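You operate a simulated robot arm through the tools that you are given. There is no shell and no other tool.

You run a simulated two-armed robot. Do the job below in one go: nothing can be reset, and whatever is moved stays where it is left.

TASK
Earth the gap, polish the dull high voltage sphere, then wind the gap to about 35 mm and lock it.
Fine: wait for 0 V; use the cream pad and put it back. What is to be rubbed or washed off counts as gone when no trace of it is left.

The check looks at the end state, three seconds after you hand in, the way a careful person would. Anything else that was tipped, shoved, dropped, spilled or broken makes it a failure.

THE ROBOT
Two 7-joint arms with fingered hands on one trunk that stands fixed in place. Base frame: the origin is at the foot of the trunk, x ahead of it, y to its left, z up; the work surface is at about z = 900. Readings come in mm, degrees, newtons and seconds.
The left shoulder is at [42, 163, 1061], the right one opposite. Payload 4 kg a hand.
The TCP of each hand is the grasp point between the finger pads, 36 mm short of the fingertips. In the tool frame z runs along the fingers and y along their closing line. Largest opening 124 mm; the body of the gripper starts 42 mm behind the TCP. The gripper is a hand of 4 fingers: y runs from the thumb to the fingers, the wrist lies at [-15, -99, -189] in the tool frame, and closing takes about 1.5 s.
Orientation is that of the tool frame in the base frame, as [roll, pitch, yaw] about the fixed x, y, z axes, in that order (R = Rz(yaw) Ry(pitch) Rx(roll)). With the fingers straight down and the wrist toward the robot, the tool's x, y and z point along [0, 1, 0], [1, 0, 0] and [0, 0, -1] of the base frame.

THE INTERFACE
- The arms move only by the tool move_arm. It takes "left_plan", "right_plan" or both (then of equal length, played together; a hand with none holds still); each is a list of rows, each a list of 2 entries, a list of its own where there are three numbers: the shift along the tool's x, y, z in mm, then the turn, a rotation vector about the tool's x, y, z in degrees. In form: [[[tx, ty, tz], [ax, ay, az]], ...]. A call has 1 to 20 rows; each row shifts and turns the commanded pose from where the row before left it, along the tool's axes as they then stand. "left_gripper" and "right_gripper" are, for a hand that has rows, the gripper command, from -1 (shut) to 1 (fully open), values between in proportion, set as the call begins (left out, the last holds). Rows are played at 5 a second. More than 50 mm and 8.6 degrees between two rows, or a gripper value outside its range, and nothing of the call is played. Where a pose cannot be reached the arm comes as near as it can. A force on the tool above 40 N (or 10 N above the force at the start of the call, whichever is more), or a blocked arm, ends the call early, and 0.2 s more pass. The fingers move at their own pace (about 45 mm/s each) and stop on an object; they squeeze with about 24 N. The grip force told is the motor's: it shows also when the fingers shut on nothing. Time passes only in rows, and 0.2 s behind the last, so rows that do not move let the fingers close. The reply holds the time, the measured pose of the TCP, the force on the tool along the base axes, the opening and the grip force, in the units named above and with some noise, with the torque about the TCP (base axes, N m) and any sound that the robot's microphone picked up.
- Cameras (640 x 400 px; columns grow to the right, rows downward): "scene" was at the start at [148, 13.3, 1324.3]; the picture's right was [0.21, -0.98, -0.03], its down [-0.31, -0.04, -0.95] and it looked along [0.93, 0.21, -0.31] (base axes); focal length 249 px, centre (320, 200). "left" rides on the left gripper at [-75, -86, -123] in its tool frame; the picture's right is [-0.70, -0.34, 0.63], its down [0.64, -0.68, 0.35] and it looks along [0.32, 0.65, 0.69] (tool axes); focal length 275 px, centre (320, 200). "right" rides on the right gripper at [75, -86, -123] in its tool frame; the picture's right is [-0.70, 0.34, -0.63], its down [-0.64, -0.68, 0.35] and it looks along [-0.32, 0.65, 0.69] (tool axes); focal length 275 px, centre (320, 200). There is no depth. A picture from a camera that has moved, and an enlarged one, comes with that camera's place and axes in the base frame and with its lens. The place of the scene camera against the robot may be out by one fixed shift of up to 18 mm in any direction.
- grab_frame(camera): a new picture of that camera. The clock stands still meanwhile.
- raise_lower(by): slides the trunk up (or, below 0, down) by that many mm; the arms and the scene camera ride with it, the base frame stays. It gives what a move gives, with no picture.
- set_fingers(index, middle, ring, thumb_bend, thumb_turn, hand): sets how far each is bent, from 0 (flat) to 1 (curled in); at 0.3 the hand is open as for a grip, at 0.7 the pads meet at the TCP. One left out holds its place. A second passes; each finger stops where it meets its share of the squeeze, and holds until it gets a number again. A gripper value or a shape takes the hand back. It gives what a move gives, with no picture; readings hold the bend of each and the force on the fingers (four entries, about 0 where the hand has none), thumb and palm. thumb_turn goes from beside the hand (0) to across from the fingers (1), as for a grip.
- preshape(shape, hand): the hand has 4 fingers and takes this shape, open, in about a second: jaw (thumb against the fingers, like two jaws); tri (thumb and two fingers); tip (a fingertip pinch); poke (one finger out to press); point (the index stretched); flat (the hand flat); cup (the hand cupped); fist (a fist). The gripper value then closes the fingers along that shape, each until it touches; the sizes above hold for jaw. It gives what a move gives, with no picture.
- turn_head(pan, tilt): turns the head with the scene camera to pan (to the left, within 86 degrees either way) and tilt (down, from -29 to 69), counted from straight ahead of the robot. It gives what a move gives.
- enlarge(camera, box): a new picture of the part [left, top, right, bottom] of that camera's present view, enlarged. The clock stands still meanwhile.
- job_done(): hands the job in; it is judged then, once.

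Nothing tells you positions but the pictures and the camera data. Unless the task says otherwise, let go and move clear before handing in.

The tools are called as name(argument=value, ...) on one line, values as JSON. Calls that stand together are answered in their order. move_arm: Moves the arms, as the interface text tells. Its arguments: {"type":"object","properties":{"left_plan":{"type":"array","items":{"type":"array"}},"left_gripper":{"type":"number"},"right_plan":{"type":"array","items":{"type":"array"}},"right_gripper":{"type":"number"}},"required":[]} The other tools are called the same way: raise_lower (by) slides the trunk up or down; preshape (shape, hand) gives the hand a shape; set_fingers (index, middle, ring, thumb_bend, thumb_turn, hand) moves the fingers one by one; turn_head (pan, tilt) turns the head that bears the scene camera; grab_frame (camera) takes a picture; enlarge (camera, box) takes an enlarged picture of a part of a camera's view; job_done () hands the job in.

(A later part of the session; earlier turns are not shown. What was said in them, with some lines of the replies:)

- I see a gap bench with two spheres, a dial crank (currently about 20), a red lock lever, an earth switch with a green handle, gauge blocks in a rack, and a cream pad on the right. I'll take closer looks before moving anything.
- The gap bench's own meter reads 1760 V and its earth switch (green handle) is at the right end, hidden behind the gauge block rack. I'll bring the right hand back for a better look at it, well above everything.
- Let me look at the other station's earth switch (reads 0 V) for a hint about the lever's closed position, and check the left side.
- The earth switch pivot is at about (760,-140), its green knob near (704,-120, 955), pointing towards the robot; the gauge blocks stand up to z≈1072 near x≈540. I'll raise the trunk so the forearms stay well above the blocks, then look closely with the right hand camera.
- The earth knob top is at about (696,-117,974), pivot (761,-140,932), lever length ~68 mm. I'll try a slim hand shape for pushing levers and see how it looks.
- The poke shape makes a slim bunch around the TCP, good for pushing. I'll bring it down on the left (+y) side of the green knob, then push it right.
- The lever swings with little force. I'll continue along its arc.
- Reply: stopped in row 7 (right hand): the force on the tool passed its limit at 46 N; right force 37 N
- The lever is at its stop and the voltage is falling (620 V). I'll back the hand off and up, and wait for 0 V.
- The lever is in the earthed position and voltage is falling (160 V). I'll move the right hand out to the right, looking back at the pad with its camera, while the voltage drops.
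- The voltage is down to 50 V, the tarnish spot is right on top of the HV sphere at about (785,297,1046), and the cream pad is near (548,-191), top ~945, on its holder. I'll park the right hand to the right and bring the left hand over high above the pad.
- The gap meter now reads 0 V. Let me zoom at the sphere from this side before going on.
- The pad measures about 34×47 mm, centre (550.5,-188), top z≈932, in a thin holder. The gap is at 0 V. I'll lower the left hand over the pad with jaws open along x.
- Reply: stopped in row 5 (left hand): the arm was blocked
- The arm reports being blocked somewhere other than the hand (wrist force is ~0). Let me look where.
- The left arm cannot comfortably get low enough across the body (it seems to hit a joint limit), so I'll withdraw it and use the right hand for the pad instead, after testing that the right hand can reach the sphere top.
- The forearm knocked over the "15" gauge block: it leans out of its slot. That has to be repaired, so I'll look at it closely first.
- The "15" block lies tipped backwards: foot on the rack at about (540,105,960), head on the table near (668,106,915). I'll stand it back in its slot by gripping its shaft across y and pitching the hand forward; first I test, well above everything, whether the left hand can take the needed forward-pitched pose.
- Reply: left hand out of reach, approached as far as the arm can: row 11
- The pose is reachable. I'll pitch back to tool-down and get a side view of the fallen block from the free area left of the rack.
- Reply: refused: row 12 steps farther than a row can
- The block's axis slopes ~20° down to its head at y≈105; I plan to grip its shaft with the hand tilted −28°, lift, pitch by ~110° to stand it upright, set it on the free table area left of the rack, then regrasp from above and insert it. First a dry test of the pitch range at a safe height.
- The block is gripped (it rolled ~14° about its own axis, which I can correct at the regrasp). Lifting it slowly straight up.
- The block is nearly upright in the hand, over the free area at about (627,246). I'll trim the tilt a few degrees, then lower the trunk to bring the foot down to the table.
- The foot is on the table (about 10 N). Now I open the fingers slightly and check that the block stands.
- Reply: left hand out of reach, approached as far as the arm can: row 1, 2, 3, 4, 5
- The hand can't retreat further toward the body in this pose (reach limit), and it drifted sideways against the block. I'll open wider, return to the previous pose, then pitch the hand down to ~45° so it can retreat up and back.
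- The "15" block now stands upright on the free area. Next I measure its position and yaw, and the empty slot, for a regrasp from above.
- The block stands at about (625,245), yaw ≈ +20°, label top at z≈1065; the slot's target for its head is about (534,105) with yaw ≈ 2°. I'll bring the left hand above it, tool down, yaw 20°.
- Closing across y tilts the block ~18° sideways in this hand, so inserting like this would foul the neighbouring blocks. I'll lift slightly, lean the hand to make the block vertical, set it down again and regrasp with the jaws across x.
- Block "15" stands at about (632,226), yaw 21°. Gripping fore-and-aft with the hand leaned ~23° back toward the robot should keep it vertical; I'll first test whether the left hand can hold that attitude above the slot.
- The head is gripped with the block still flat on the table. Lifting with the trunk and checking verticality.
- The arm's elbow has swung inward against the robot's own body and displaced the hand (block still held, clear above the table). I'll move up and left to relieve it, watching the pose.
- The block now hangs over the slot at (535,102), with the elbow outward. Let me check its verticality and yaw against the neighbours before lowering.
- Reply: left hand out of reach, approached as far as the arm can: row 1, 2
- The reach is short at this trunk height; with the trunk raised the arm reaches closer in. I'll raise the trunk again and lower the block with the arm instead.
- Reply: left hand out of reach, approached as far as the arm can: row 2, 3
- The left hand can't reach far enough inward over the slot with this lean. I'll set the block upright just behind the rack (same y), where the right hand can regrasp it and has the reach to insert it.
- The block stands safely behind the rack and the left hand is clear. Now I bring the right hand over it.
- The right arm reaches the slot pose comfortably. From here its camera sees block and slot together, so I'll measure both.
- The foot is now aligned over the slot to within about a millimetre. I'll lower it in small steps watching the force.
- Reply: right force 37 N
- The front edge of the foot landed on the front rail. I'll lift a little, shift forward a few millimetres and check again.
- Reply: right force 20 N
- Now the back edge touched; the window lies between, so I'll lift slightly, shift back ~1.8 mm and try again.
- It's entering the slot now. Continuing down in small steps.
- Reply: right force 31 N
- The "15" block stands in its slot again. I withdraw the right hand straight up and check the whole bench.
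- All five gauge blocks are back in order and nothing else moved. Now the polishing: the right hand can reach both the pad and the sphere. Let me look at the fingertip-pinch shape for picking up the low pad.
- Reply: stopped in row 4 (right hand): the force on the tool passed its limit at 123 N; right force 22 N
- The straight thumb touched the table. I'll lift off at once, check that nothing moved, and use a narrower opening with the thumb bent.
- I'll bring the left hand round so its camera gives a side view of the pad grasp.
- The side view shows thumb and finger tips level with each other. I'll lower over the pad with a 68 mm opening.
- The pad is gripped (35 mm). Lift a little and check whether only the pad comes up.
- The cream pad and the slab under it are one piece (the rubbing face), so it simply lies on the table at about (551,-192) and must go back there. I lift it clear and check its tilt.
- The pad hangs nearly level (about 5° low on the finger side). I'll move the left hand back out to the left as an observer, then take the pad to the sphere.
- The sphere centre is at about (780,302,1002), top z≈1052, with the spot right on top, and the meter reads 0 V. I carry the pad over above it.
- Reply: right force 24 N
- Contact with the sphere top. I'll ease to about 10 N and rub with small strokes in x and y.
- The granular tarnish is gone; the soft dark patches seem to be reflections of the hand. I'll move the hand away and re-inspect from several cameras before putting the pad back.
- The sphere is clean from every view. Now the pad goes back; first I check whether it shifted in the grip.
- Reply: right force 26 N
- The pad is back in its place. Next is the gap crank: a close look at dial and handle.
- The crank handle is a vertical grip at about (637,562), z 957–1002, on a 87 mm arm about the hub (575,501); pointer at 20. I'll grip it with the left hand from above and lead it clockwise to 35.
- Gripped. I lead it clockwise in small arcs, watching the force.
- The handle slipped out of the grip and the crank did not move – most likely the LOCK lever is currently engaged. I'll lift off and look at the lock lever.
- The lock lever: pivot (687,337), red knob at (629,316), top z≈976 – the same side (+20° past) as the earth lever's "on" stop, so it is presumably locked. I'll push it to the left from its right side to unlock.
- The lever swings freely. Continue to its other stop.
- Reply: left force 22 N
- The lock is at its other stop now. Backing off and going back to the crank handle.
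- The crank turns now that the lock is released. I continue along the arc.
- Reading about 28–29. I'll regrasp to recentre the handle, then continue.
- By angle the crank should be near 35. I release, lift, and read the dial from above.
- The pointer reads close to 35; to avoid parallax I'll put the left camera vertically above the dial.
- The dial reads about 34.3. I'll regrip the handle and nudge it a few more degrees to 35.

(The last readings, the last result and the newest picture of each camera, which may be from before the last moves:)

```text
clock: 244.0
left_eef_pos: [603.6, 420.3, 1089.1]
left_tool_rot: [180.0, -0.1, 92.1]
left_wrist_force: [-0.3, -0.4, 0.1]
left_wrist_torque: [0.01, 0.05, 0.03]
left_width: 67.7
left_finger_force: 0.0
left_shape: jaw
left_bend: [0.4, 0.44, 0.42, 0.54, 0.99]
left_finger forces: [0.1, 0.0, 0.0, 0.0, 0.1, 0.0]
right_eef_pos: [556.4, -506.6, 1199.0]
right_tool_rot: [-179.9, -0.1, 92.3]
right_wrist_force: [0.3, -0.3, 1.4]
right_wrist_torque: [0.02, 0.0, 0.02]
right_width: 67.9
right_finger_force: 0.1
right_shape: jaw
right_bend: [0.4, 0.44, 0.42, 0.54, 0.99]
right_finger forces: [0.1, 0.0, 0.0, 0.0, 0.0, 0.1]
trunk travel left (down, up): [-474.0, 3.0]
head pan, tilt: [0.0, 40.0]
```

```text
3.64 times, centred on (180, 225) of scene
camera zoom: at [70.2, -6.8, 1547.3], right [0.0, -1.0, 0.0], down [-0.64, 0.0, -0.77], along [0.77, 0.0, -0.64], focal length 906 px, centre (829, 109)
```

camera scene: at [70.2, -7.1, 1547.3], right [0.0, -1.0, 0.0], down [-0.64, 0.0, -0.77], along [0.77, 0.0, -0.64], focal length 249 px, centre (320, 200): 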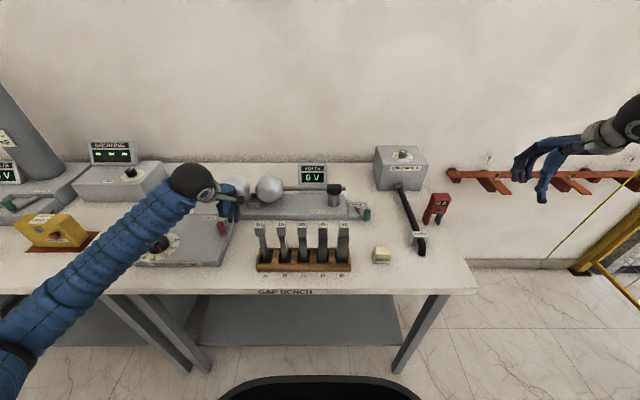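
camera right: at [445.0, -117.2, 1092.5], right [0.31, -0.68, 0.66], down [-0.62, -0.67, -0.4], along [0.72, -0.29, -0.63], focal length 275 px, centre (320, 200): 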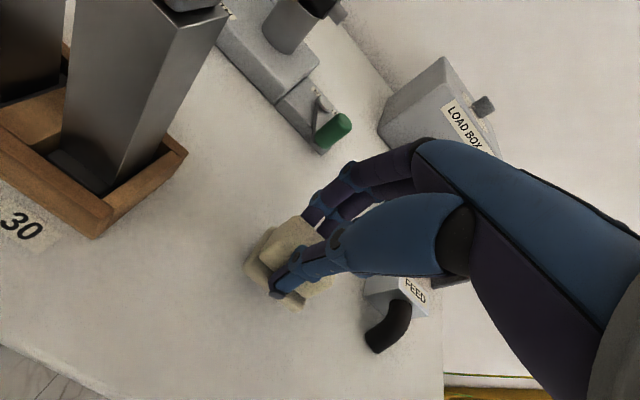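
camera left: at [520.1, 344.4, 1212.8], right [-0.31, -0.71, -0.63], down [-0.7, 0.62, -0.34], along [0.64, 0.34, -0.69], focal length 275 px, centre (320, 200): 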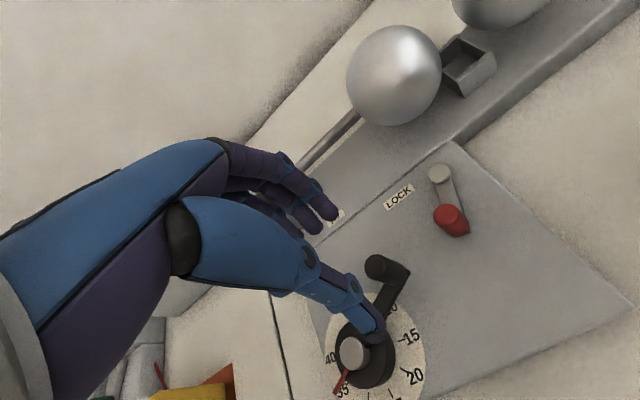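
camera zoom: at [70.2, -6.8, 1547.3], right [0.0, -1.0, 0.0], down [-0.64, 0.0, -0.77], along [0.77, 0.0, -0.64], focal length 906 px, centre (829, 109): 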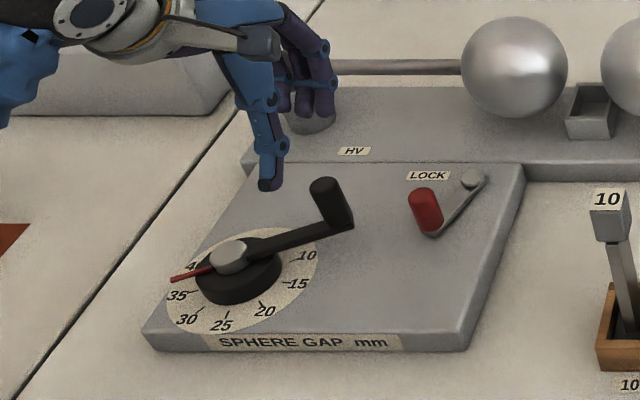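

move_arm(left_plan=[[[0, 4, 25], [0, 0, 0]], [[0, 0, 25], [0, 0, 0]], [[0, 0, 15], [0, 0, 0]], [[0, 0, 8], [0, 0, 0]], [[0, 0, 0], [0, 0, 0]]])

move_arm(left_plan=[[[0, 0, 0], [0, 0, 0]], [[0, 0, 0], [0, 0, 0]], [[0, 0, 0], [0, 0, 0]], [[0, 0, 0], [0, 0, 0]], [[0, 0, 0], [0, 0, 0]], [[0, 0, 0], [0, 0, 0]]], left_gripper=-1)

enlarge(camera="scene", box=[120, 190, 220, 280])

```text
clock: 245.2
left_eef_pos: [609.0, 419.9, 1016.9]
left_tool_rot: [-180.0, -0.1, 92.0]
left_wrist_force: [-0.6, -0.1, -0.5]
left_wrist_torque: [-0.02, 0.04, 0.02]
left_width: 68.0
left_finger_force: 0.1
left_shape: jaw
left_bend: [0.4, 0.44, 0.42, 0.54, 0.99]
left_finger forces: [0.1, 0.1, 0.0, 0.0, 0.0, 0.0]
right_eef_pos: [555.3, -507.7, 1200.2]
right_tool_rot: [-179.8, 0.0, 92.4]
right_wrist_force: [0.3, 0.2, 1.0]
right_wrist_torque: [-0.02, -0.03, -0.02]
right_width: 68.0
right_finger_force: 0.0
right_shape: jaw
right_bend: [0.4, 0.44, 0.42, 0.54, 0.99]
right_finger forces: [0.0, 0.0, 0.0, 0.1, 0.1, 0.0]
trunk travel left (down, up): [-474.0, 3.0]
head pan, tilt: [0.0, 40.0]
```

```text
clock: 246.6
left_eef_pos: [608.6, 419.9, 1018.3]
left_tool_rot: [-179.8, 0.1, 92.0]
left_wrist_force: [0.2, -0.7, 1.7]
left_wrist_torque: [0.07, -0.45, 0.04]
left_width: 18.8
left_finger_force: 23.9
left_shape: jaw
left_bend: [0.61, 0.58, 0.67, 0.66, 1.0]
left_finger forces: [11.4, 12.5, 0.1, 0.0, 20.6, 0.1]
right_eef_pos: [554.3, -507.5, 1198.7]
right_tool_rot: [-179.9, 0.1, 92.3]
right_wrist_force: [0.4, -0.4, 0.6]
right_wrist_torque: [-0.01, 0.03, 0.0]
right_width: 68.2
right_finger_force: 0.0
right_shape: jaw
right_bend: [0.4, 0.44, 0.42, 0.54, 0.99]
right_finger forces: [0.0, 0.0, 0.0, 0.0, 0.1, 0.1]
trunk travel left (down, up): [-474.0, 3.0]
head pan, tilt: [0.0, 40.0]
```

```text
4.44 times, centred on (170, 235) of scene
camera zoom: at [70.2, -7.4, 1547.2], right [0.0, -1.0, 0.0], down [-0.64, 0.0, -0.77], along [0.77, 0.0, -0.64], focal length 1107 px, centre (987, 44)
```

zoom: 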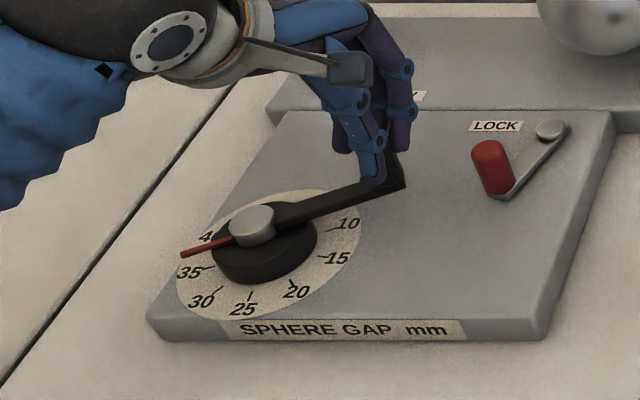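

move_arm(left_plan=[[[-1.4, -4, 0], [0, 0, 2.8]], [[-1.4, -4, 0], [0, 0, 2.8]], [[0, 0, 0], [0, 0, 0]]])

move_arm(left_plan=[[[0, 0, 0], [0, 0, 0]], [[0, 0, 0], [0, 0, 0]], [[0, 0, 0], [0, 0, 0]]], left_gripper=0.1)

move_arm(left_plan=[[[0, 0, -30], [0, 0, 0]], [[0, 0, -40], [0, 0, 0]], [[0, 0, -40], [0, 0, 0]], [[30, 0, -28], [0, 0, -5.6]], [[40, 15, 0], [0, 0, 0]], [[40, 25, 0], [0, 0, 0]], [[40, 25, 0], [0, 0, 0]], [[7, 0, 0], [0, 0, 0]], [[0, 0, 0], [0, 0, 0]]])

enlarge(camera="left", box=[500, 260, 640, 400])

```text
clock: 247.4
left_eef_pos: [600.7, 418.4, 1017.2]
left_tool_rot: [-179.9, 0.0, 86.2]
left_wrist_force: [2.0, -1.5, 2.0]
left_wrist_torque: [-0.04, -0.49, -0.01]
left_width: 18.8
left_finger_force: 24.1
left_shape: jaw
left_bend: [0.61, 0.58, 0.67, 0.66, 1.0]
left_finger forces: [11.8, 12.8, 0.0, 0.1, 20.5, 0.0]
right_eef_pos: [553.9, -507.8, 1199.2]
right_tool_rot: [-179.9, 0.0, 92.2]
right_wrist_force: [-0.1, -0.5, 0.2]
right_wrist_torque: [0.01, -0.03, 0.0]
right_width: 68.2
right_finger_force: 0.0
right_shape: jaw
right_bend: [0.4, 0.44, 0.42, 0.54, 0.99]
right_finger forces: [0.0, 0.0, 0.0, 0.0, 0.0, 0.1]
trunk travel left (down, up): [-474.0, 3.0]
head pan, tilt: [0.0, 40.0]
```

```text
clock: 248.2
left_eef_pos: [600.8, 417.8, 1017.5]
left_tool_rot: [-179.9, 0.0, 86.4]
left_wrist_force: [0.4, -0.3, 0.5]
left_wrist_torque: [0.01, -0.02, -0.01]
left_width: 67.7
left_finger_force: 0.0
left_shape: jaw
left_bend: [0.4, 0.44, 0.42, 0.54, 1.0]
left_finger forces: [0.0, 0.0, 0.1, 0.0, 0.0, 0.0]
right_eef_pos: [556.1, -507.3, 1200.0]
right_tool_rot: [-179.9, 0.0, 92.3]
right_wrist_force: [0.2, 0.3, -0.2]
right_wrist_torque: [-0.01, -0.03, 0.04]
right_width: 67.6
right_finger_force: 0.1
right_shape: jaw
right_bend: [0.4, 0.44, 0.42, 0.54, 0.99]
right_finger forces: [0.0, 0.0, 0.0, 0.0, 0.1, 0.1]
trunk travel left (down, up): [-474.0, 3.0]
head pan, tilt: [0.0, 40.0]
```

```text
clock: 250.2
left_eef_pos: [663.6, 576.4, 1154.2]
left_tool_rot: [-179.9, 0.1, 92.0]
left_wrist_force: [0.1, -0.7, 0.3]
left_wrist_torque: [-0.02, 0.0, 0.02]
left_width: 68.1
left_finger_force: 0.2
left_shape: jaw
left_bend: [0.4, 0.44, 0.42, 0.54, 0.99]
left_finger forces: [0.0, 0.1, 0.0, 0.0, 0.0, 0.0]
right_eef_pos: [555.7, -507.9, 1199.3]
right_tool_rot: [-179.9, 0.0, 92.3]
right_wrist_force: [0.7, 1.0, 0.4]
right_wrist_torque: [0.01, 0.04, 0.0]
right_width: 67.9
right_finger_force: 0.1
right_shape: jaw
right_bend: [0.4, 0.44, 0.42, 0.54, 0.99]
right_finger forces: [0.0, 0.0, 0.0, 0.0, 0.1, 0.0]
trunk travel left (down, up): [-474.0, 3.0]
head pan, tilt: [0.0, 40.0]
```

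```text
2.86 times, centred on (570, 330) of left
camera zoom: at [579.9, 500.0, 1278.8], right [-0.31, -0.71, -0.63], down [-0.7, 0.62, -0.34], along [0.64, 0.34, -0.69], focal length 786 px, centre (-394, -171)
```

zoom: 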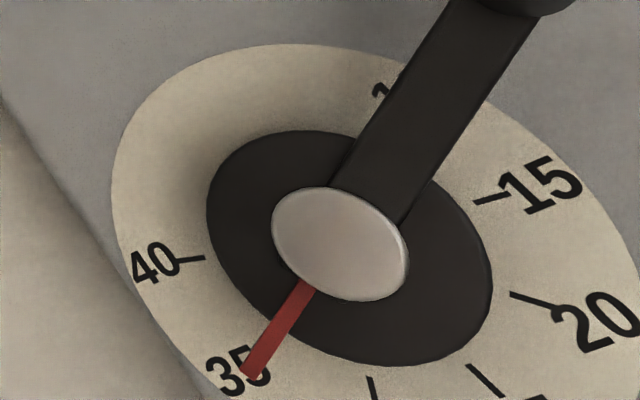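

The dial now reads 35 (≈34.8). Next the lock: I'll take the red knob in the left hand and swing it back to its locked stop.

move_arm(left_plan=[[[-36.4, -8.1, 8], [0, 0, 0]], [[-36.4, -8.1, 10], [0, 0, 0]], [[-36.4, -8.1, 10], [0, 0, 0]], [[-36.4, -8.1, 12], [0, 0, 0]], [[-36.4, -8.1, 14], [0, 0, 0]], [[-36.5, -8.2, 14], [0, 0, 1.9]], [[0, 0, 0], [0, 0, 0]]], left_gripper=0.3)

grab_frame(camera="left")

enlarge(camera="scene", box=[150, 150, 270, 270])

```text
clock: 251.8
left_eef_pos: [620.8, 356.0, 1087.0]
left_tool_rot: [-179.9, 0.0, 90.1]
left_wrist_force: [-0.7, -0.2, 0.1]
left_wrist_torque: [0.02, -0.04, 0.0]
left_width: 80.2
left_finger_force: 0.1
left_shape: jaw
left_bend: [0.36, 0.4, 0.38, 0.52, 0.99]
left_finger forces: [0.0, 0.0, 0.1, 0.0, 0.0, 0.1]
right_eef_pos: [554.2, -507.4, 1200.0]
right_tool_rot: [-179.9, 0.0, 92.3]
right_wrist_force: [0.0, -0.2, -0.4]
right_wrist_torque: [-0.02, -0.02, 0.02]
right_width: 68.1
right_finger_force: 0.0
right_shape: jaw
right_bend: [0.4, 0.44, 0.42, 0.54, 0.99]
right_finger forces: [0.0, 0.0, 0.0, 0.1, 0.0, 0.1]
trunk travel left (down, up): [-474.0, 3.0]
head pan, tilt: [0.0, 40.0]
```

```text
taken
camera left: at [534.8, 281.9, 1211.0], right [-0.34, -0.7, -0.63], down [-0.68, 0.64, -0.35], along [0.65, 0.32, -0.69], focal length 275 px, centre (320, 200)
```

left: 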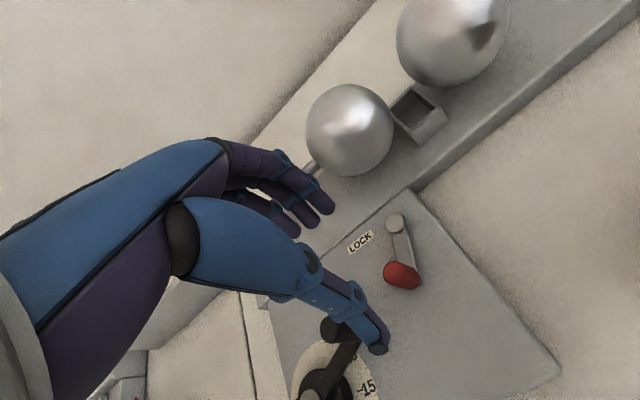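

```text
3.33 times, centred on (210, 210) of scene
camera zoom: at [70.0, -6.6, 1547.3], right [0.0, -1.0, 0.0], down [-0.64, 0.0, -0.77], along [0.77, 0.0, -0.64], focal length 830 px, centre (687, 167)
```

zoom: 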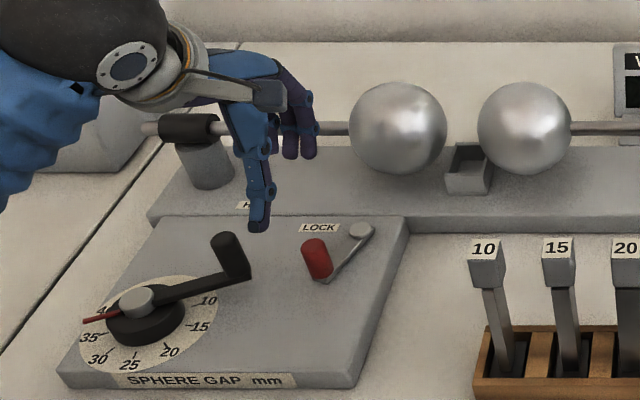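

move_arm(left_plan=[[[-6, 0, 25], [0, 0, 0]], [[0, 0, 30], [0, 0, 0]], [[0, 0, 25], [0, 0, 0]], [[0, 0, 11], [0, 0, 0]], [[0, 0, 0], [0, 0, 0]]])

grab_frame(camera="left")

enlarge(camera="scene", box=[150, 150, 270, 270])

```text
clock: 253.0
left_eef_pos: [621.6, 349.8, 995.6]
left_tool_rot: [-179.9, 0.0, 90.1]
left_wrist_force: [-0.6, -0.9, -0.3]
left_wrist_torque: [0.0, -0.01, -0.01]
left_width: 80.3
left_finger_force: 0.1
left_shape: jaw
left_bend: [0.36, 0.4, 0.38, 0.52, 0.99]
left_finger forces: [0.1, 0.0, 0.0, 0.0, 0.0, 0.0]
right_eef_pos: [556.0, -508.5, 1199.0]
right_tool_rot: [-180.0, 0.0, 92.3]
right_wrist_force: [-1.1, 0.5, 0.6]
right_wrist_torque: [0.0, 0.04, 0.01]
right_width: 68.0
right_finger_force: 0.1
right_shape: jaw
right_bend: [0.4, 0.44, 0.42, 0.54, 0.99]
right_finger forces: [0.0, 0.0, 0.1, 0.1, 0.0, 0.0]
trunk travel left (down, up): [-474.0, 3.0]
head pan, tilt: [0.0, 40.0]
```

```text
taken
camera left: at [535.6, 276.3, 1120.0], right [-0.34, -0.7, -0.63], down [-0.68, 0.64, -0.34], along [0.65, 0.32, -0.69], focal length 275 px, centre (320, 200)
```

left: 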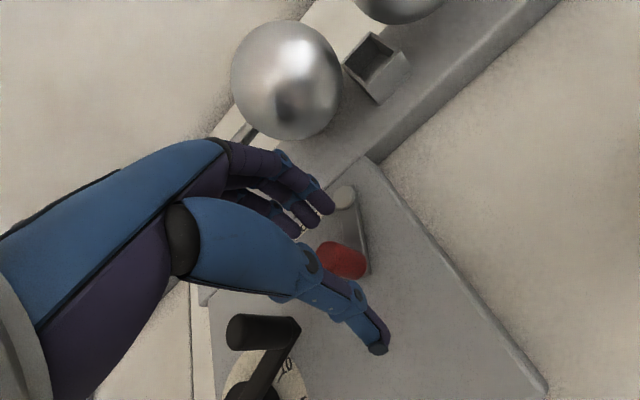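

```text
3.33 times, centred on (210, 210) of scene
camera zoom: at [70.3, -7.2, 1547.2], right [0.0, -1.0, 0.0], down [-0.64, 0.0, -0.77], along [0.77, 0.0, -0.64], focal length 830 px, centre (687, 167)
```

zoom: 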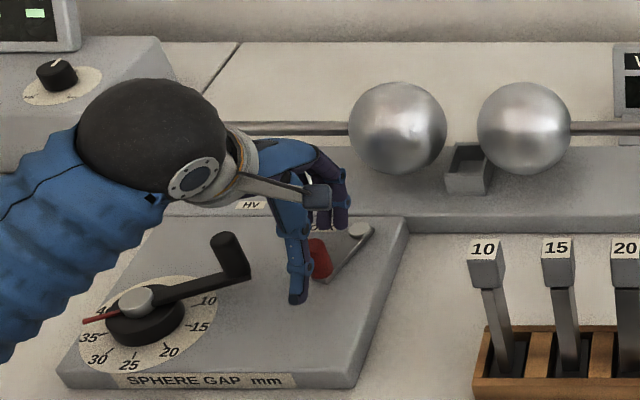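

move_arm(left_plan=[[[0, 0, 0], [0, 0, 0]], [[0, 0, 0], [0, 0, 0]], [[0, 0, 0], [0, 0, 0]], [[0, 0, 0], [0, 0, 0]], [[0, 0, 0], [0, 0, 0]], [[0, 0, 0], [0, 0, 0]]], left_gripper=-1)

move_arm(left_plan=[[[-6, -1.4, 0], [0, 0, 0]], [[-6, -0.6, 0], [0, 0, 0]], [[-6, 0, 0], [0, 0, 0]], [[-6, 0.5, 0], [0, 0, 0]], [[0, 0, 0], [0, 0, 0]]])

enlarge(camera="scene", box=[150, 150, 270, 270])

```text
clock: 254.4
left_eef_pos: [621.3, 349.5, 996.0]
left_tool_rot: [-179.9, 0.0, 90.0]
left_wrist_force: [-4.6, -4.6, -0.6]
left_wrist_torque: [-0.11, -0.08, -0.07]
left_width: 16.0
left_finger_force: 24.2
left_shape: jaw
left_bend: [0.62, 0.57, 0.66, 0.67, 1.0]
left_finger forces: [10.0, 8.6, 0.1, 0.1, 21.7, 0.0]
right_eef_pos: [554.7, -506.5, 1200.0]
right_tool_rot: [-180.0, 0.0, 92.4]
right_wrist_force: [0.0, 0.1, -0.1]
right_wrist_torque: [-0.01, 0.01, -0.02]
right_width: 67.9
right_finger_force: 0.0
right_shape: jaw
right_bend: [0.4, 0.44, 0.42, 0.54, 0.99]
right_finger forces: [0.0, 0.0, 0.0, 0.0, 0.1, 0.0]
trunk travel left (down, up): [-474.0, 3.0]
head pan, tilt: [0.0, 40.0]
```

```text
clock: 255.6
left_eef_pos: [619.6, 325.7, 995.7]
left_tool_rot: [-179.9, 0.0, 90.0]
left_wrist_force: [-7.2, -0.8, -1.0]
left_wrist_torque: [0.02, 0.08, 0.05]
left_width: 11.5
left_finger_force: 24.0
left_shape: jaw
left_bend: [0.72, 0.59, 0.67, 0.73, 1.0]
left_finger forces: [0.1, 6.1, 3.2, 0.0, 19.7, 0.0]
right_eef_pos: [554.6, -507.8, 1198.9]
right_tool_rot: [-180.0, 0.0, 92.3]
right_wrist_force: [0.2, -0.3, 0.0]
right_wrist_torque: [0.0, 0.0, 0.0]
right_width: 68.0
right_finger_force: 0.0
right_shape: jaw
right_bend: [0.4, 0.44, 0.42, 0.54, 0.99]
right_finger forces: [0.0, 0.0, 0.0, 0.0, 0.0, 0.1]
trunk travel left (down, up): [-474.0, 3.0]
head pan, tilt: [0.0, 40.0]
```

```text
3.33 times, centred on (210, 210) of scene
camera zoom: at [69.7, -7.3, 1547.3], right [0.0, -1.0, 0.0], down [-0.64, 0.0, -0.77], along [0.77, 0.0, -0.64], focal length 830 px, centre (687, 167)
```

zoom: 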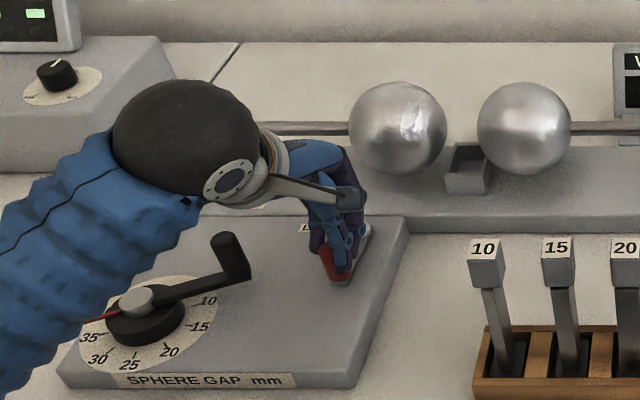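

move_arm(left_plan=[[[0, 0, 0], [0, 0, 0]], [[0, 0, 0], [0, 0, 0]], [[0, 0, 0], [0, 0, 0]], [[0, 0, -30], [0, 0, 0]], [[0, 0, -40], [0, 0, 0]], [[0, 0, -30], [0, 0, 0]], [[0, 0, 0], [0, 0, 0]]], left_gripper=0.2)

preshape(hand="left", shape="poke")

enlarge(camera="left", box=[300, 180, 480, 340])

enlarge(camera="scene", box=[150, 150, 270, 270])

```text
clock: 257.2
left_eef_pos: [620.5, 325.9, 1095.5]
left_tool_rot: [-179.8, 0.0, 90.1]
left_wrist_force: [-0.1, -0.2, 0.3]
left_wrist_torque: [-0.04, -0.01, 0.0]
left_width: 74.3
left_finger_force: 0.1
left_shape: jaw
left_bend: [0.38, 0.42, 0.4, 0.53, 0.99]
left_finger forces: [0.0, 0.0, 0.0, 0.1, 0.0, 0.0]
right_eef_pos: [554.3, -507.8, 1198.7]
right_tool_rot: [-179.9, 0.0, 92.3]
right_wrist_force: [0.0, -0.8, -0.3]
right_wrist_torque: [-0.02, -0.01, -0.01]
right_width: 68.0
right_finger_force: 0.1
right_shape: jaw
right_bend: [0.4, 0.44, 0.42, 0.54, 0.99]
right_finger forces: [0.0, 0.0, 0.0, 0.1, 0.1, 0.0]
trunk travel left (down, up): [-474.0, 3.0]
head pan, tilt: [0.0, 40.0]
```

```text
clock: 258.1
left_eef_pos: [620.8, 326.0, 1095.7]
left_tool_rot: [-179.9, 0.0, 90.2]
left_wrist_force: [0.3, 0.4, 0.5]
left_wrist_torque: [0.0, -0.01, 0.0]
left_width: 0.0
left_finger_force: 0.1
left_shape: poke
left_bend: [0.7, 0.7, 0.99, 0.0, 1.0]
left_finger forces: [0.0, 0.0, 0.1, 0.0, 0.0, 0.0]
right_eef_pos: [554.7, -508.0, 1199.4]
right_tool_rot: [-179.9, 0.0, 92.3]
right_wrist_force: [0.7, 0.1, -0.8]
right_wrist_torque: [0.01, -0.03, -0.01]
right_width: 67.9
right_finger_force: 0.0
right_shape: jaw
right_bend: [0.4, 0.44, 0.42, 0.54, 0.99]
right_finger forces: [0.1, 0.1, 0.1, 0.0, 0.1, 0.1]
trunk travel left (down, up): [-474.0, 3.0]
head pan, tilt: [0.0, 40.0]
```

```text
2.50 times, centred on (390, 260) of left
camera zoom: at [533.9, 252.3, 1219.3], right [-0.34, -0.7, -0.63], down [-0.68, 0.64, -0.34], along [0.65, 0.32, -0.69], focal length 688 px, centre (145, 50)
```

zoom: 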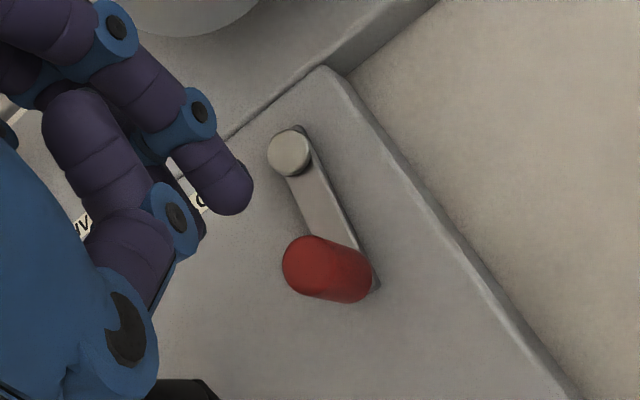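

```text
3.33 times, centred on (210, 210) of scene
camera zoom: at [70.3, -7.2, 1547.2], right [0.0, -1.0, 0.0], down [-0.64, 0.0, -0.77], along [0.77, 0.0, -0.64], focal length 830 px, centre (687, 167)
```

zoom: 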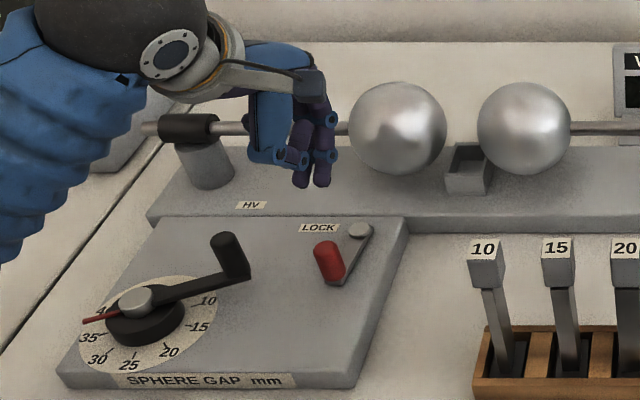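

move_arm(left_plan=[[[26, 4, 0], [0, 0, 0]], [[26, 4, 0], [0, 0, 0]], [[0, 0, 35], [0, 0, 0]], [[0, 0, 35], [0, 0, 0]], [[0, 0, 25], [0, 0, 0]], [[0, 0, 12], [0, 0, 0]], [[0, 0, 0], [0, 0, 0]]])

enlarge(camera="scene", box=[150, 170, 270, 270])

grab_frame(camera="left")

```text
clock: 259.7
left_eef_pos: [629.5, 379.2, 990.5]
left_tool_rot: [-179.9, 0.1, 90.0]
left_wrist_force: [-0.9, -0.1, 0.1]
left_wrist_torque: [0.0, 0.01, -0.01]
left_width: 0.0
left_finger_force: 0.1
left_shape: poke
left_bend: [0.7, 0.7, 0.99, 0.0, 1.0]
left_finger forces: [0.0, 0.1, 0.0, 0.0, 0.0, 0.0]
right_eef_pos: [555.3, -506.9, 1199.4]
right_tool_rot: [-179.9, 0.1, 92.3]
right_wrist_force: [1.2, -0.1, -0.3]
right_wrist_torque: [-0.03, 0.02, 0.02]
right_width: 67.8
right_finger_force: 0.1
right_shape: jaw
right_bend: [0.4, 0.44, 0.42, 0.54, 0.99]
right_finger forces: [0.0, 0.0, 0.0, 0.0, 0.1, 0.1]
trunk travel left (down, up): [-474.0, 3.0]
head pan, tilt: [0.0, 40.0]
```

```text
4.00 times, centred on (210, 220) of scene
camera zoom: at [70.3, -7.2, 1547.3], right [0.0, -1.0, 0.0], down [-0.64, 0.0, -0.77], along [0.77, 0.0, -0.64], focal length 996 px, centre (760, 120)
```

zoom: 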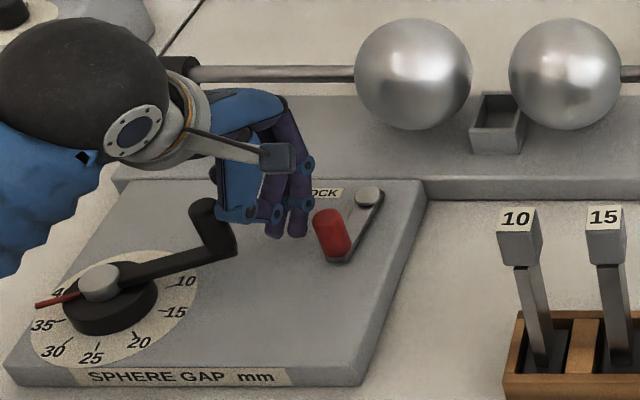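

```text
taken
camera left: at [542.1, 305.1, 1112.9], right [-0.34, -0.7, -0.63], down [-0.68, 0.64, -0.34], along [0.65, 0.32, -0.69], focal length 275 px, centre (320, 200)
```

left: 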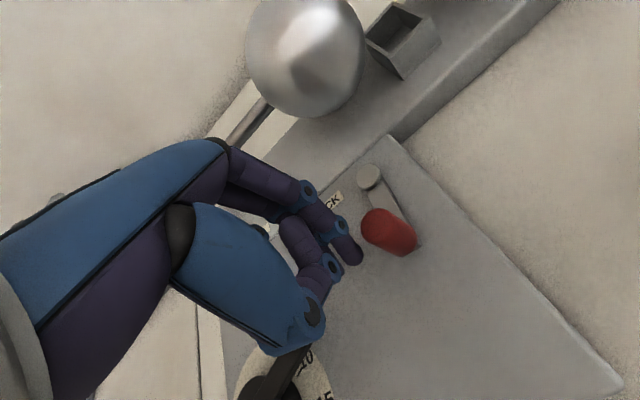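

move_arm(left_plan=[[[-6, 0, 0], [0, 0, 0]], [[-6, -1, 0], [0, 0, 0]], [[-6, -1, 0], [0, 0, 0]], [[-6, 0, 0], [0, 0, 0]], [[-5, 0, 0], [0, 0, 0]], [[0, 0, 0], [0, 0, 0]]])

move_arm(left_plan=[[[-4, 0, 0], [0, 0, 0]], [[-3, 0, 0], [0, 0, 0]], [[-3, 0, 0], [0, 0, 0]], [[0, 0, 0], [0, 0, 0]]])

enlarge(camera="scene", box=[150, 170, 270, 270])

```text
clock: 261.1
left_eef_pos: [626.9, 350.4, 988.9]
left_tool_rot: [-179.9, 0.0, 90.1]
left_wrist_force: [-0.2, 0.5, -0.4]
left_wrist_torque: [-0.02, 0.0, -0.01]
left_width: 0.0
left_finger_force: 0.1
left_shape: poke
left_bend: [0.7, 0.7, 0.99, 0.0, 1.0]
left_finger forces: [0.0, 0.0, 0.0, 0.1, 0.1, 0.0]
right_eef_pos: [555.4, -506.9, 1199.4]
right_tool_rot: [-179.9, 0.0, 92.3]
right_wrist_force: [-0.7, 0.0, -1.0]
right_wrist_torque: [0.03, 0.01, -0.02]
right_width: 68.1
right_finger_force: 0.1
right_shape: jaw
right_bend: [0.4, 0.44, 0.42, 0.54, 0.99]
right_finger forces: [0.0, 0.1, 0.1, 0.0, 0.0, 0.1]
trunk travel left (down, up): [-474.0, 3.0]
head pan, tilt: [0.0, 40.0]
```

```text
clock: 262.1
left_eef_pos: [626.7, 340.8, 989.4]
left_tool_rot: [-179.8, 0.0, 90.0]
left_wrist_force: [0.9, 11.6, -0.1]
left_wrist_torque: [0.27, -0.05, 0.06]
left_width: 0.0
left_finger_force: 0.1
left_shape: poke
left_bend: [0.7, 0.7, 0.99, 0.0, 1.0]
left_finger forces: [10.9, 0.0, 0.1, 0.0, 0.0, 0.0]
right_eef_pos: [555.6, -506.4, 1199.9]
right_tool_rot: [180.0, -0.1, 92.3]
right_wrist_force: [-0.2, -0.9, -0.3]
right_wrist_torque: [0.02, 0.02, -0.01]
right_width: 68.2
right_finger_force: 0.1
right_shape: jaw
right_bend: [0.4, 0.44, 0.42, 0.54, 0.99]
right_finger forces: [0.1, 0.0, 0.0, 0.0, 0.1, 0.1]
trunk travel left (down, up): [-474.0, 3.0]
head pan, tilt: [0.0, 40.0]
```

```text
4.00 times, centred on (210, 220) of scene
camera zoom: at [70.4, -6.2, 1547.2], right [0.0, -1.0, 0.0], down [-0.64, 0.0, -0.77], along [0.77, 0.0, -0.64], focal length 996 px, centre (760, 120)
```

zoom: 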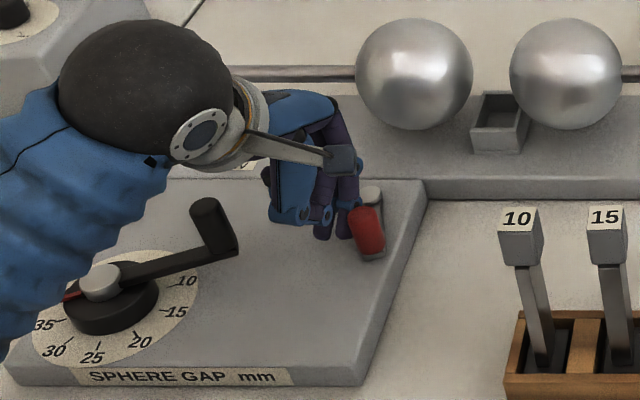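

move_arm(left_plan=[[[-2, 0, 0], [0, 0, 0]], [[0, 0, 0], [0, 0, 0]]])

move_arm(left_plan=[[[6, 0, 0], [0, 0, 0]], [[8, 0, 0], [0, 0, 0]], [[0, 0, -30], [0, 0, 0]], [[0, 0, -40], [0, 0, 0]], [[0, 0, -40], [0, 0, 0]], [[0, 0, -40], [0, 0, 0]], [[0, 0, 0], [0, 0, 0]]])

enlarge(camera="scene", box=[110, 170, 270, 290])

grab_frame(camera="left")

```text
clock: 262.7
left_eef_pos: [627.0, 340.7, 988.9]
left_tool_rot: [-179.8, -0.1, 90.3]
left_wrist_force: [1.1, 24.3, 1.7]
left_wrist_torque: [0.69, -0.02, 0.11]
left_width: 0.0
left_finger_force: 0.2
left_shape: poke
left_bend: [0.7, 0.7, 0.99, 0.0, 1.0]
left_finger forces: [24.4, 0.1, 0.0, 0.0, 0.1, 0.1]
right_eef_pos: [555.1, -505.0, 1200.7]
right_tool_rot: [-180.0, 0.1, 92.3]
right_wrist_force: [0.3, -0.4, -0.4]
right_wrist_torque: [0.03, 0.01, -0.01]
right_width: 68.0
right_finger_force: 0.1
right_shape: jaw
right_bend: [0.4, 0.44, 0.42, 0.54, 0.99]
right_finger forces: [0.0, 0.0, 0.0, 0.1, 0.1, 0.1]
trunk travel left (down, up): [-474.0, 3.0]
head pan, tilt: [0.0, 40.0]
```

```text
clock: 264.3
left_eef_pos: [627.2, 352.3, 1139.6]
left_tool_rot: [-180.0, 0.0, 90.0]
left_wrist_force: [-0.6, 0.4, 0.4]
left_wrist_torque: [-0.02, 0.02, 0.0]
left_width: 0.0
left_finger_force: 0.2
left_shape: poke
left_bend: [0.7, 0.7, 0.99, 0.0, 1.0]
left_finger forces: [0.0, 0.0, 0.0, 0.0, 0.0, 0.0]
right_eef_pos: [555.2, -507.2, 1199.5]
right_tool_rot: [-179.9, -0.1, 92.3]
right_wrist_force: [-0.2, -0.3, 0.4]
right_wrist_torque: [0.02, 0.02, 0.01]
right_width: 67.8
right_finger_force: 0.2
right_shape: jaw
right_bend: [0.4, 0.44, 0.42, 0.54, 0.99]
right_finger forces: [0.0, 0.0, 0.0, 0.0, 0.1, 0.0]
trunk travel left (down, up): [-474.0, 3.0]
head pan, tilt: [0.0, 40.0]
```

```text
3.33 times, centred on (190, 230) of scene
camera zoom: at [70.1, -6.8, 1547.2], right [0.0, -1.0, 0.0], down [-0.64, 0.0, -0.77], along [0.77, 0.0, -0.64], focal length 830 px, centre (753, 100)
```

zoom: 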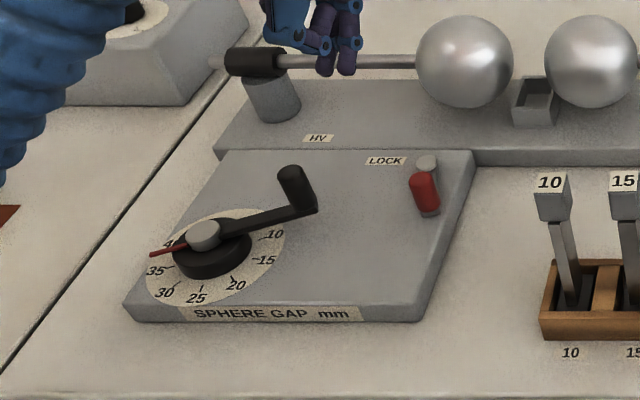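

```text
taken
camera left: at [541.1, 278.1, 1263.4], right [-0.34, -0.7, -0.63], down [-0.68, 0.64, -0.34], along [0.65, 0.32, -0.69], focal length 275 px, centre (320, 200)
```

left: 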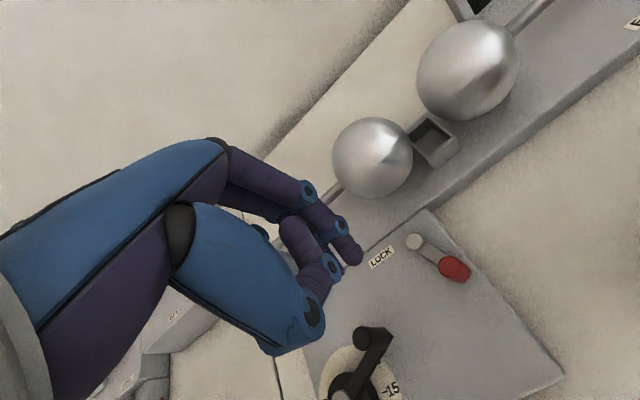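

The lock lever is back at its locked stop. I verify the dial once more from above.

move_arm(left_plan=[[[36, 5, -5], [0, 0, 0]], [[36, 5, -5], [0, 0, 0]], [[36, 5, -5], [0, 0, 0]], [[36, 5, -5], [0, 0, 0]], [[36, 5, 0], [0, 0, 0]], [[36, 5, 0], [0, 0, 0]], [[8, 2, 0], [0, 0, -2]], [[0, 0, 0], [0, 0, 0]]])

enlarge(camera="left", box=[500, 260, 640, 400])

grab_frame(camera="left")

```text
clock: 266.1
left_eef_pos: [658.8, 575.4, 1159.6]
left_tool_rot: [-179.9, 0.0, 92.0]
left_wrist_force: [0.0, -0.9, 0.1]
left_wrist_torque: [-0.03, -0.01, -0.01]
left_width: 0.5
left_finger_force: 0.0
left_shape: poke
left_bend: [0.7, 0.7, 0.99, 0.0, 1.0]
left_finger forces: [0.0, 0.0, 0.0, 0.0, 0.1, 0.0]
right_eef_pos: [555.3, -507.8, 1199.1]
right_tool_rot: [-179.9, 0.0, 92.3]
right_wrist_force: [-0.5, -0.4, -0.2]
right_wrist_torque: [0.01, -0.01, -0.03]
right_width: 67.9
right_finger_force: 0.1
right_shape: jaw
right_bend: [0.4, 0.44, 0.42, 0.54, 0.99]
right_finger forces: [0.0, 0.0, 0.1, 0.0, 0.1, 0.0]
trunk travel left (down, up): [-474.0, 3.0]
head pan, tilt: [0.0, 40.0]
```

```text
2.86 times, centred on (570, 330) of left
camera zoom: at [575.0, 499.2, 1282.3], right [-0.31, -0.71, -0.63], down [-0.71, 0.62, -0.34], along [0.64, 0.34, -0.69], focal length 786 px, centre (-394, -171)
```

zoom: 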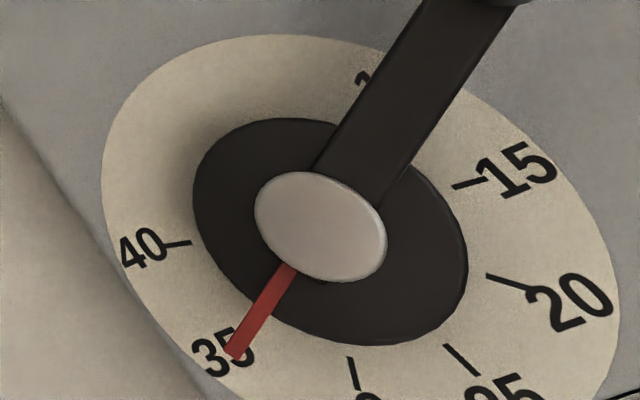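

```text
taken
camera left: at [575.0, 499.2, 1282.3], right [-0.31, -0.71, -0.63], down [-0.71, 0.62, -0.34], along [0.64, 0.34, -0.69], focal length 275 px, centre (320, 200)
```

left: 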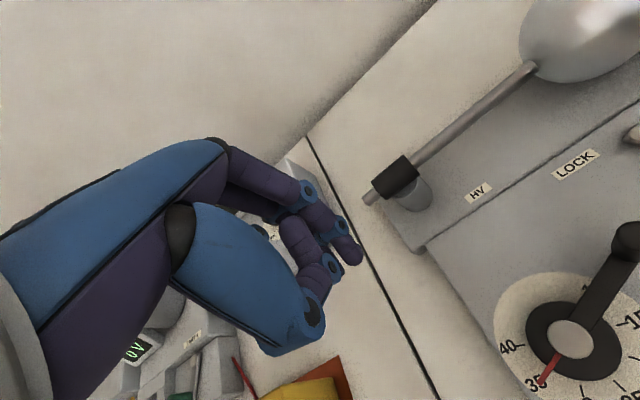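

The pointer covers the 35 mark exactly. A last close look at the sphere top and the whole bench before clearing the arms.

move_arm(left_plan=[[[0, 0, -45], [0, 0, 0]], [[0, 0, -45], [0, 0, 0]], [[-31.7, 19.1, 0], [0, 0, 0]], [[-31.7, 19.1, 0], [0, 0, 0]], [[-31.7, 19.1, 0], [0, 0, 0]], [[-31.7, 19.1, 0], [0, 0, 0]], [[-31.7, 19.1, 0], [0, 0, 0]], [[0, 0, 0], [0, 0, 0]]])

enlarge(camera="left", box=[440, 150, 620, 310])

grab_frame(camera="left")

```text
clock: 267.9
left_eef_pos: [758.6, 420.3, 1248.8]
left_tool_rot: [180.0, 0.0, 92.2]
left_wrist_force: [0.0, 0.5, -0.7]
left_wrist_torque: [-0.03, -0.03, -0.02]
left_width: 0.1
left_finger_force: 0.1
left_shape: poke
left_bend: [0.7, 0.7, 0.99, 0.0, 1.0]
left_finger forces: [0.0, 0.1, 0.0, 0.0, 0.0, 0.0]
right_eef_pos: [555.0, -506.3, 1201.1]
right_tool_rot: [179.9, 0.0, 92.3]
right_wrist_force: [-0.6, 1.2, -0.1]
right_wrist_torque: [-0.04, 0.01, 0.04]
right_width: 67.9
right_finger_force: 0.1
right_shape: jaw
right_bend: [0.4, 0.44, 0.42, 0.54, 0.99]
right_finger forces: [0.0, 0.0, 0.0, 0.0, 0.1, 0.0]
trunk travel left (down, up): [-474.0, 3.0]
head pan, tilt: [0.0, 40.0]
```

```text
2.50 times, centred on (530, 230) of left
camera zoom: at [675.4, 344.1, 1372.6], right [-0.31, -0.71, -0.63], down [-0.71, 0.62, -0.35], along [0.64, 0.34, -0.69], focal length 688 px, centre (-205, 125)
```

zoom: 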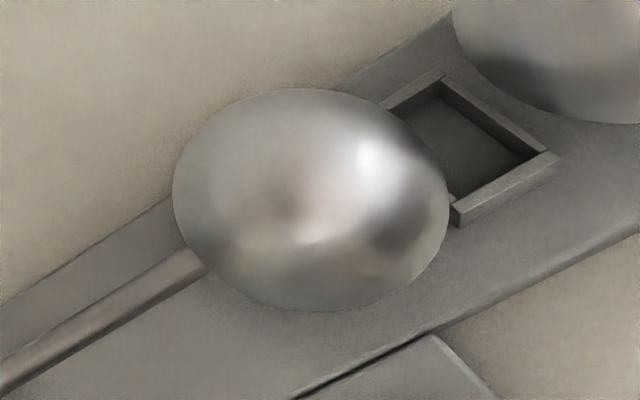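

```text
taken
camera left: at [675.4, 344.1, 1372.6], right [-0.31, -0.71, -0.63], down [-0.71, 0.62, -0.35], along [0.64, 0.34, -0.69], focal length 275 px, centre (320, 200)
```

left: 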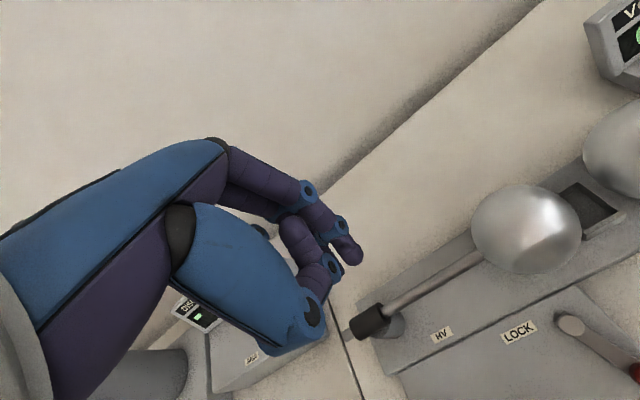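

move_arm(left_plan=[[[22, -17, -33], [0, 0, 0]], [[22, -17, -33], [0, 0, 0]], [[22, -17, -33], [0, 0, 0]], [[22, -17, -33], [0, 0, 0]], [[22, -17, -33], [0, 0, 0]], [[22, -17, -33], [0, 0, 0]], [[0, 0, 0], [0, 0, 0]]], right_plan=[[[0, 0, -30], [0, 0, 0]], [[0, 0, -30], [0, 0, 0]], [[0, 0, -30], [0, 0, 0]], [[0, 0, -30], [0, 0, 0]], [[0, 0, -30], [0, 0, 0]], [[0, 0, -30], [0, 0, 0]], [[0, 0, 0], [0, 0, 0]]])

grab_frame(camera="scene")

enlarge(camera="scene", box=[130, 150, 290, 280])

enlarge(camera="scene", box=[270, 150, 450, 280])

```text
clock: 269.5
left_eef_pos: [655.0, 548.9, 1448.0]
left_tool_rot: [-179.9, 0.0, 92.1]
left_wrist_force: [-0.6, -0.4, -0.5]
left_wrist_torque: [0.0, 0.01, 0.01]
left_width: 0.0
left_finger_force: 0.1
left_shape: poke
left_bend: [0.7, 0.7, 0.99, 0.0, 1.0]
left_finger forces: [0.1, 0.1, 0.1, 0.0, 0.0, 0.0]
right_eef_pos: [556.1, -509.5, 1378.5]
right_tool_rot: [-180.0, 0.1, 92.2]
right_wrist_force: [0.2, 0.2, 0.7]
right_wrist_torque: [-0.01, 0.01, 0.0]
right_width: 68.0
right_finger_force: 0.0
right_shape: jaw
right_bend: [0.4, 0.44, 0.42, 0.54, 0.99]
right_finger forces: [0.1, 0.0, 0.0, 0.1, 0.0, 0.1]
trunk travel left (down, up): [-474.0, 3.0]
head pan, tilt: [0.0, 40.0]
```

```text
taken
camera scene: at [70.5, -7.4, 1547.2], right [0.0, -1.0, 0.0], down [-0.64, 0.0, -0.77], along [0.77, 0.0, -0.64], focal length 249 px, centre (320, 200)
```

scene: 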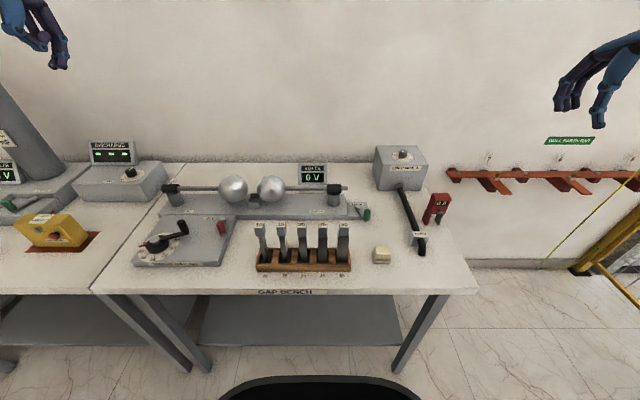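

```text
3.08 times, centred on (210, 215) of scene
camera zoom: at [70.5, -7.4, 1547.2], right [0.0, -1.0, 0.0], down [-0.64, 0.0, -0.77], along [0.77, 0.0, -0.64], focal length 766 px, centre (658, 154)
```

zoom: 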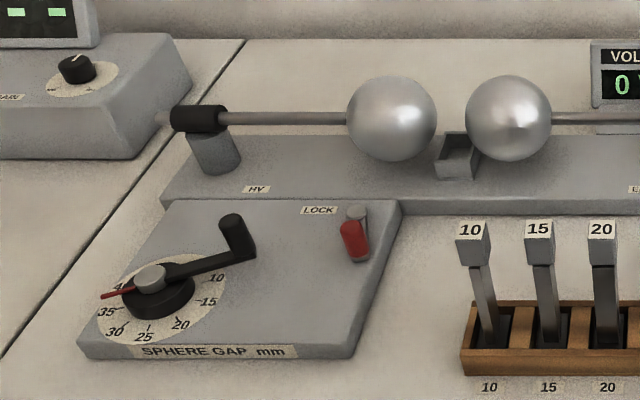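

```text
3.08 times, centred on (360, 215) of scene
camera zoom: at [70.5, -7.4, 1547.2], right [0.0, -1.0, 0.0], down [-0.64, 0.0, -0.77], along [0.77, 0.0, -0.64], focal length 766 px, centre (197, 154)
```

zoom: 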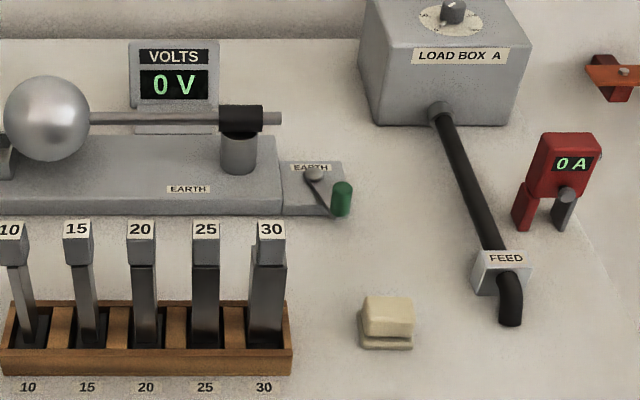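

The gap is earthed and reads 0 V. The HV sphere is clean, the pad is back in its place, and the dial reads 35 with the lock lever at its locked stop. The gauge blocks all stand in their slots and both hands are clear, so I'm handing the job in.

job_done()

```text
The job is handed in.
```

The job is finished and handed in, but one gauge block was knocked over on the way and had to be put back.

- **Earth:** the gap bench's earth lever is at its earthed stop, and I waited until its meter read 0 V before going near the sphere.
- **Polish:** I rubbed the dull spot off the top of the high-voltage sphere with the cream pad. No trace showed afterwards from several camera angles. The pad is back where it was, to within a few millimetres.
- **Gap:** the lock was engaged at the start, so I released it, wound the dial to about 35 mm (my last estimate was 34.8), and locked it again.

**Knocked-over block:** while I was reaching for the pad, the left forearm tipped the "15" gauge block out of its rack. I stood it back upright in its own slot. The other blocks and the rack showed no sign of having moved.

Later, while reaching for the pad, the right thumb pressed hard on the table (123 N). I lifted off at once, and neither the pad nor anything near it appeared to move.

Both hands are empty and clear of the bench.
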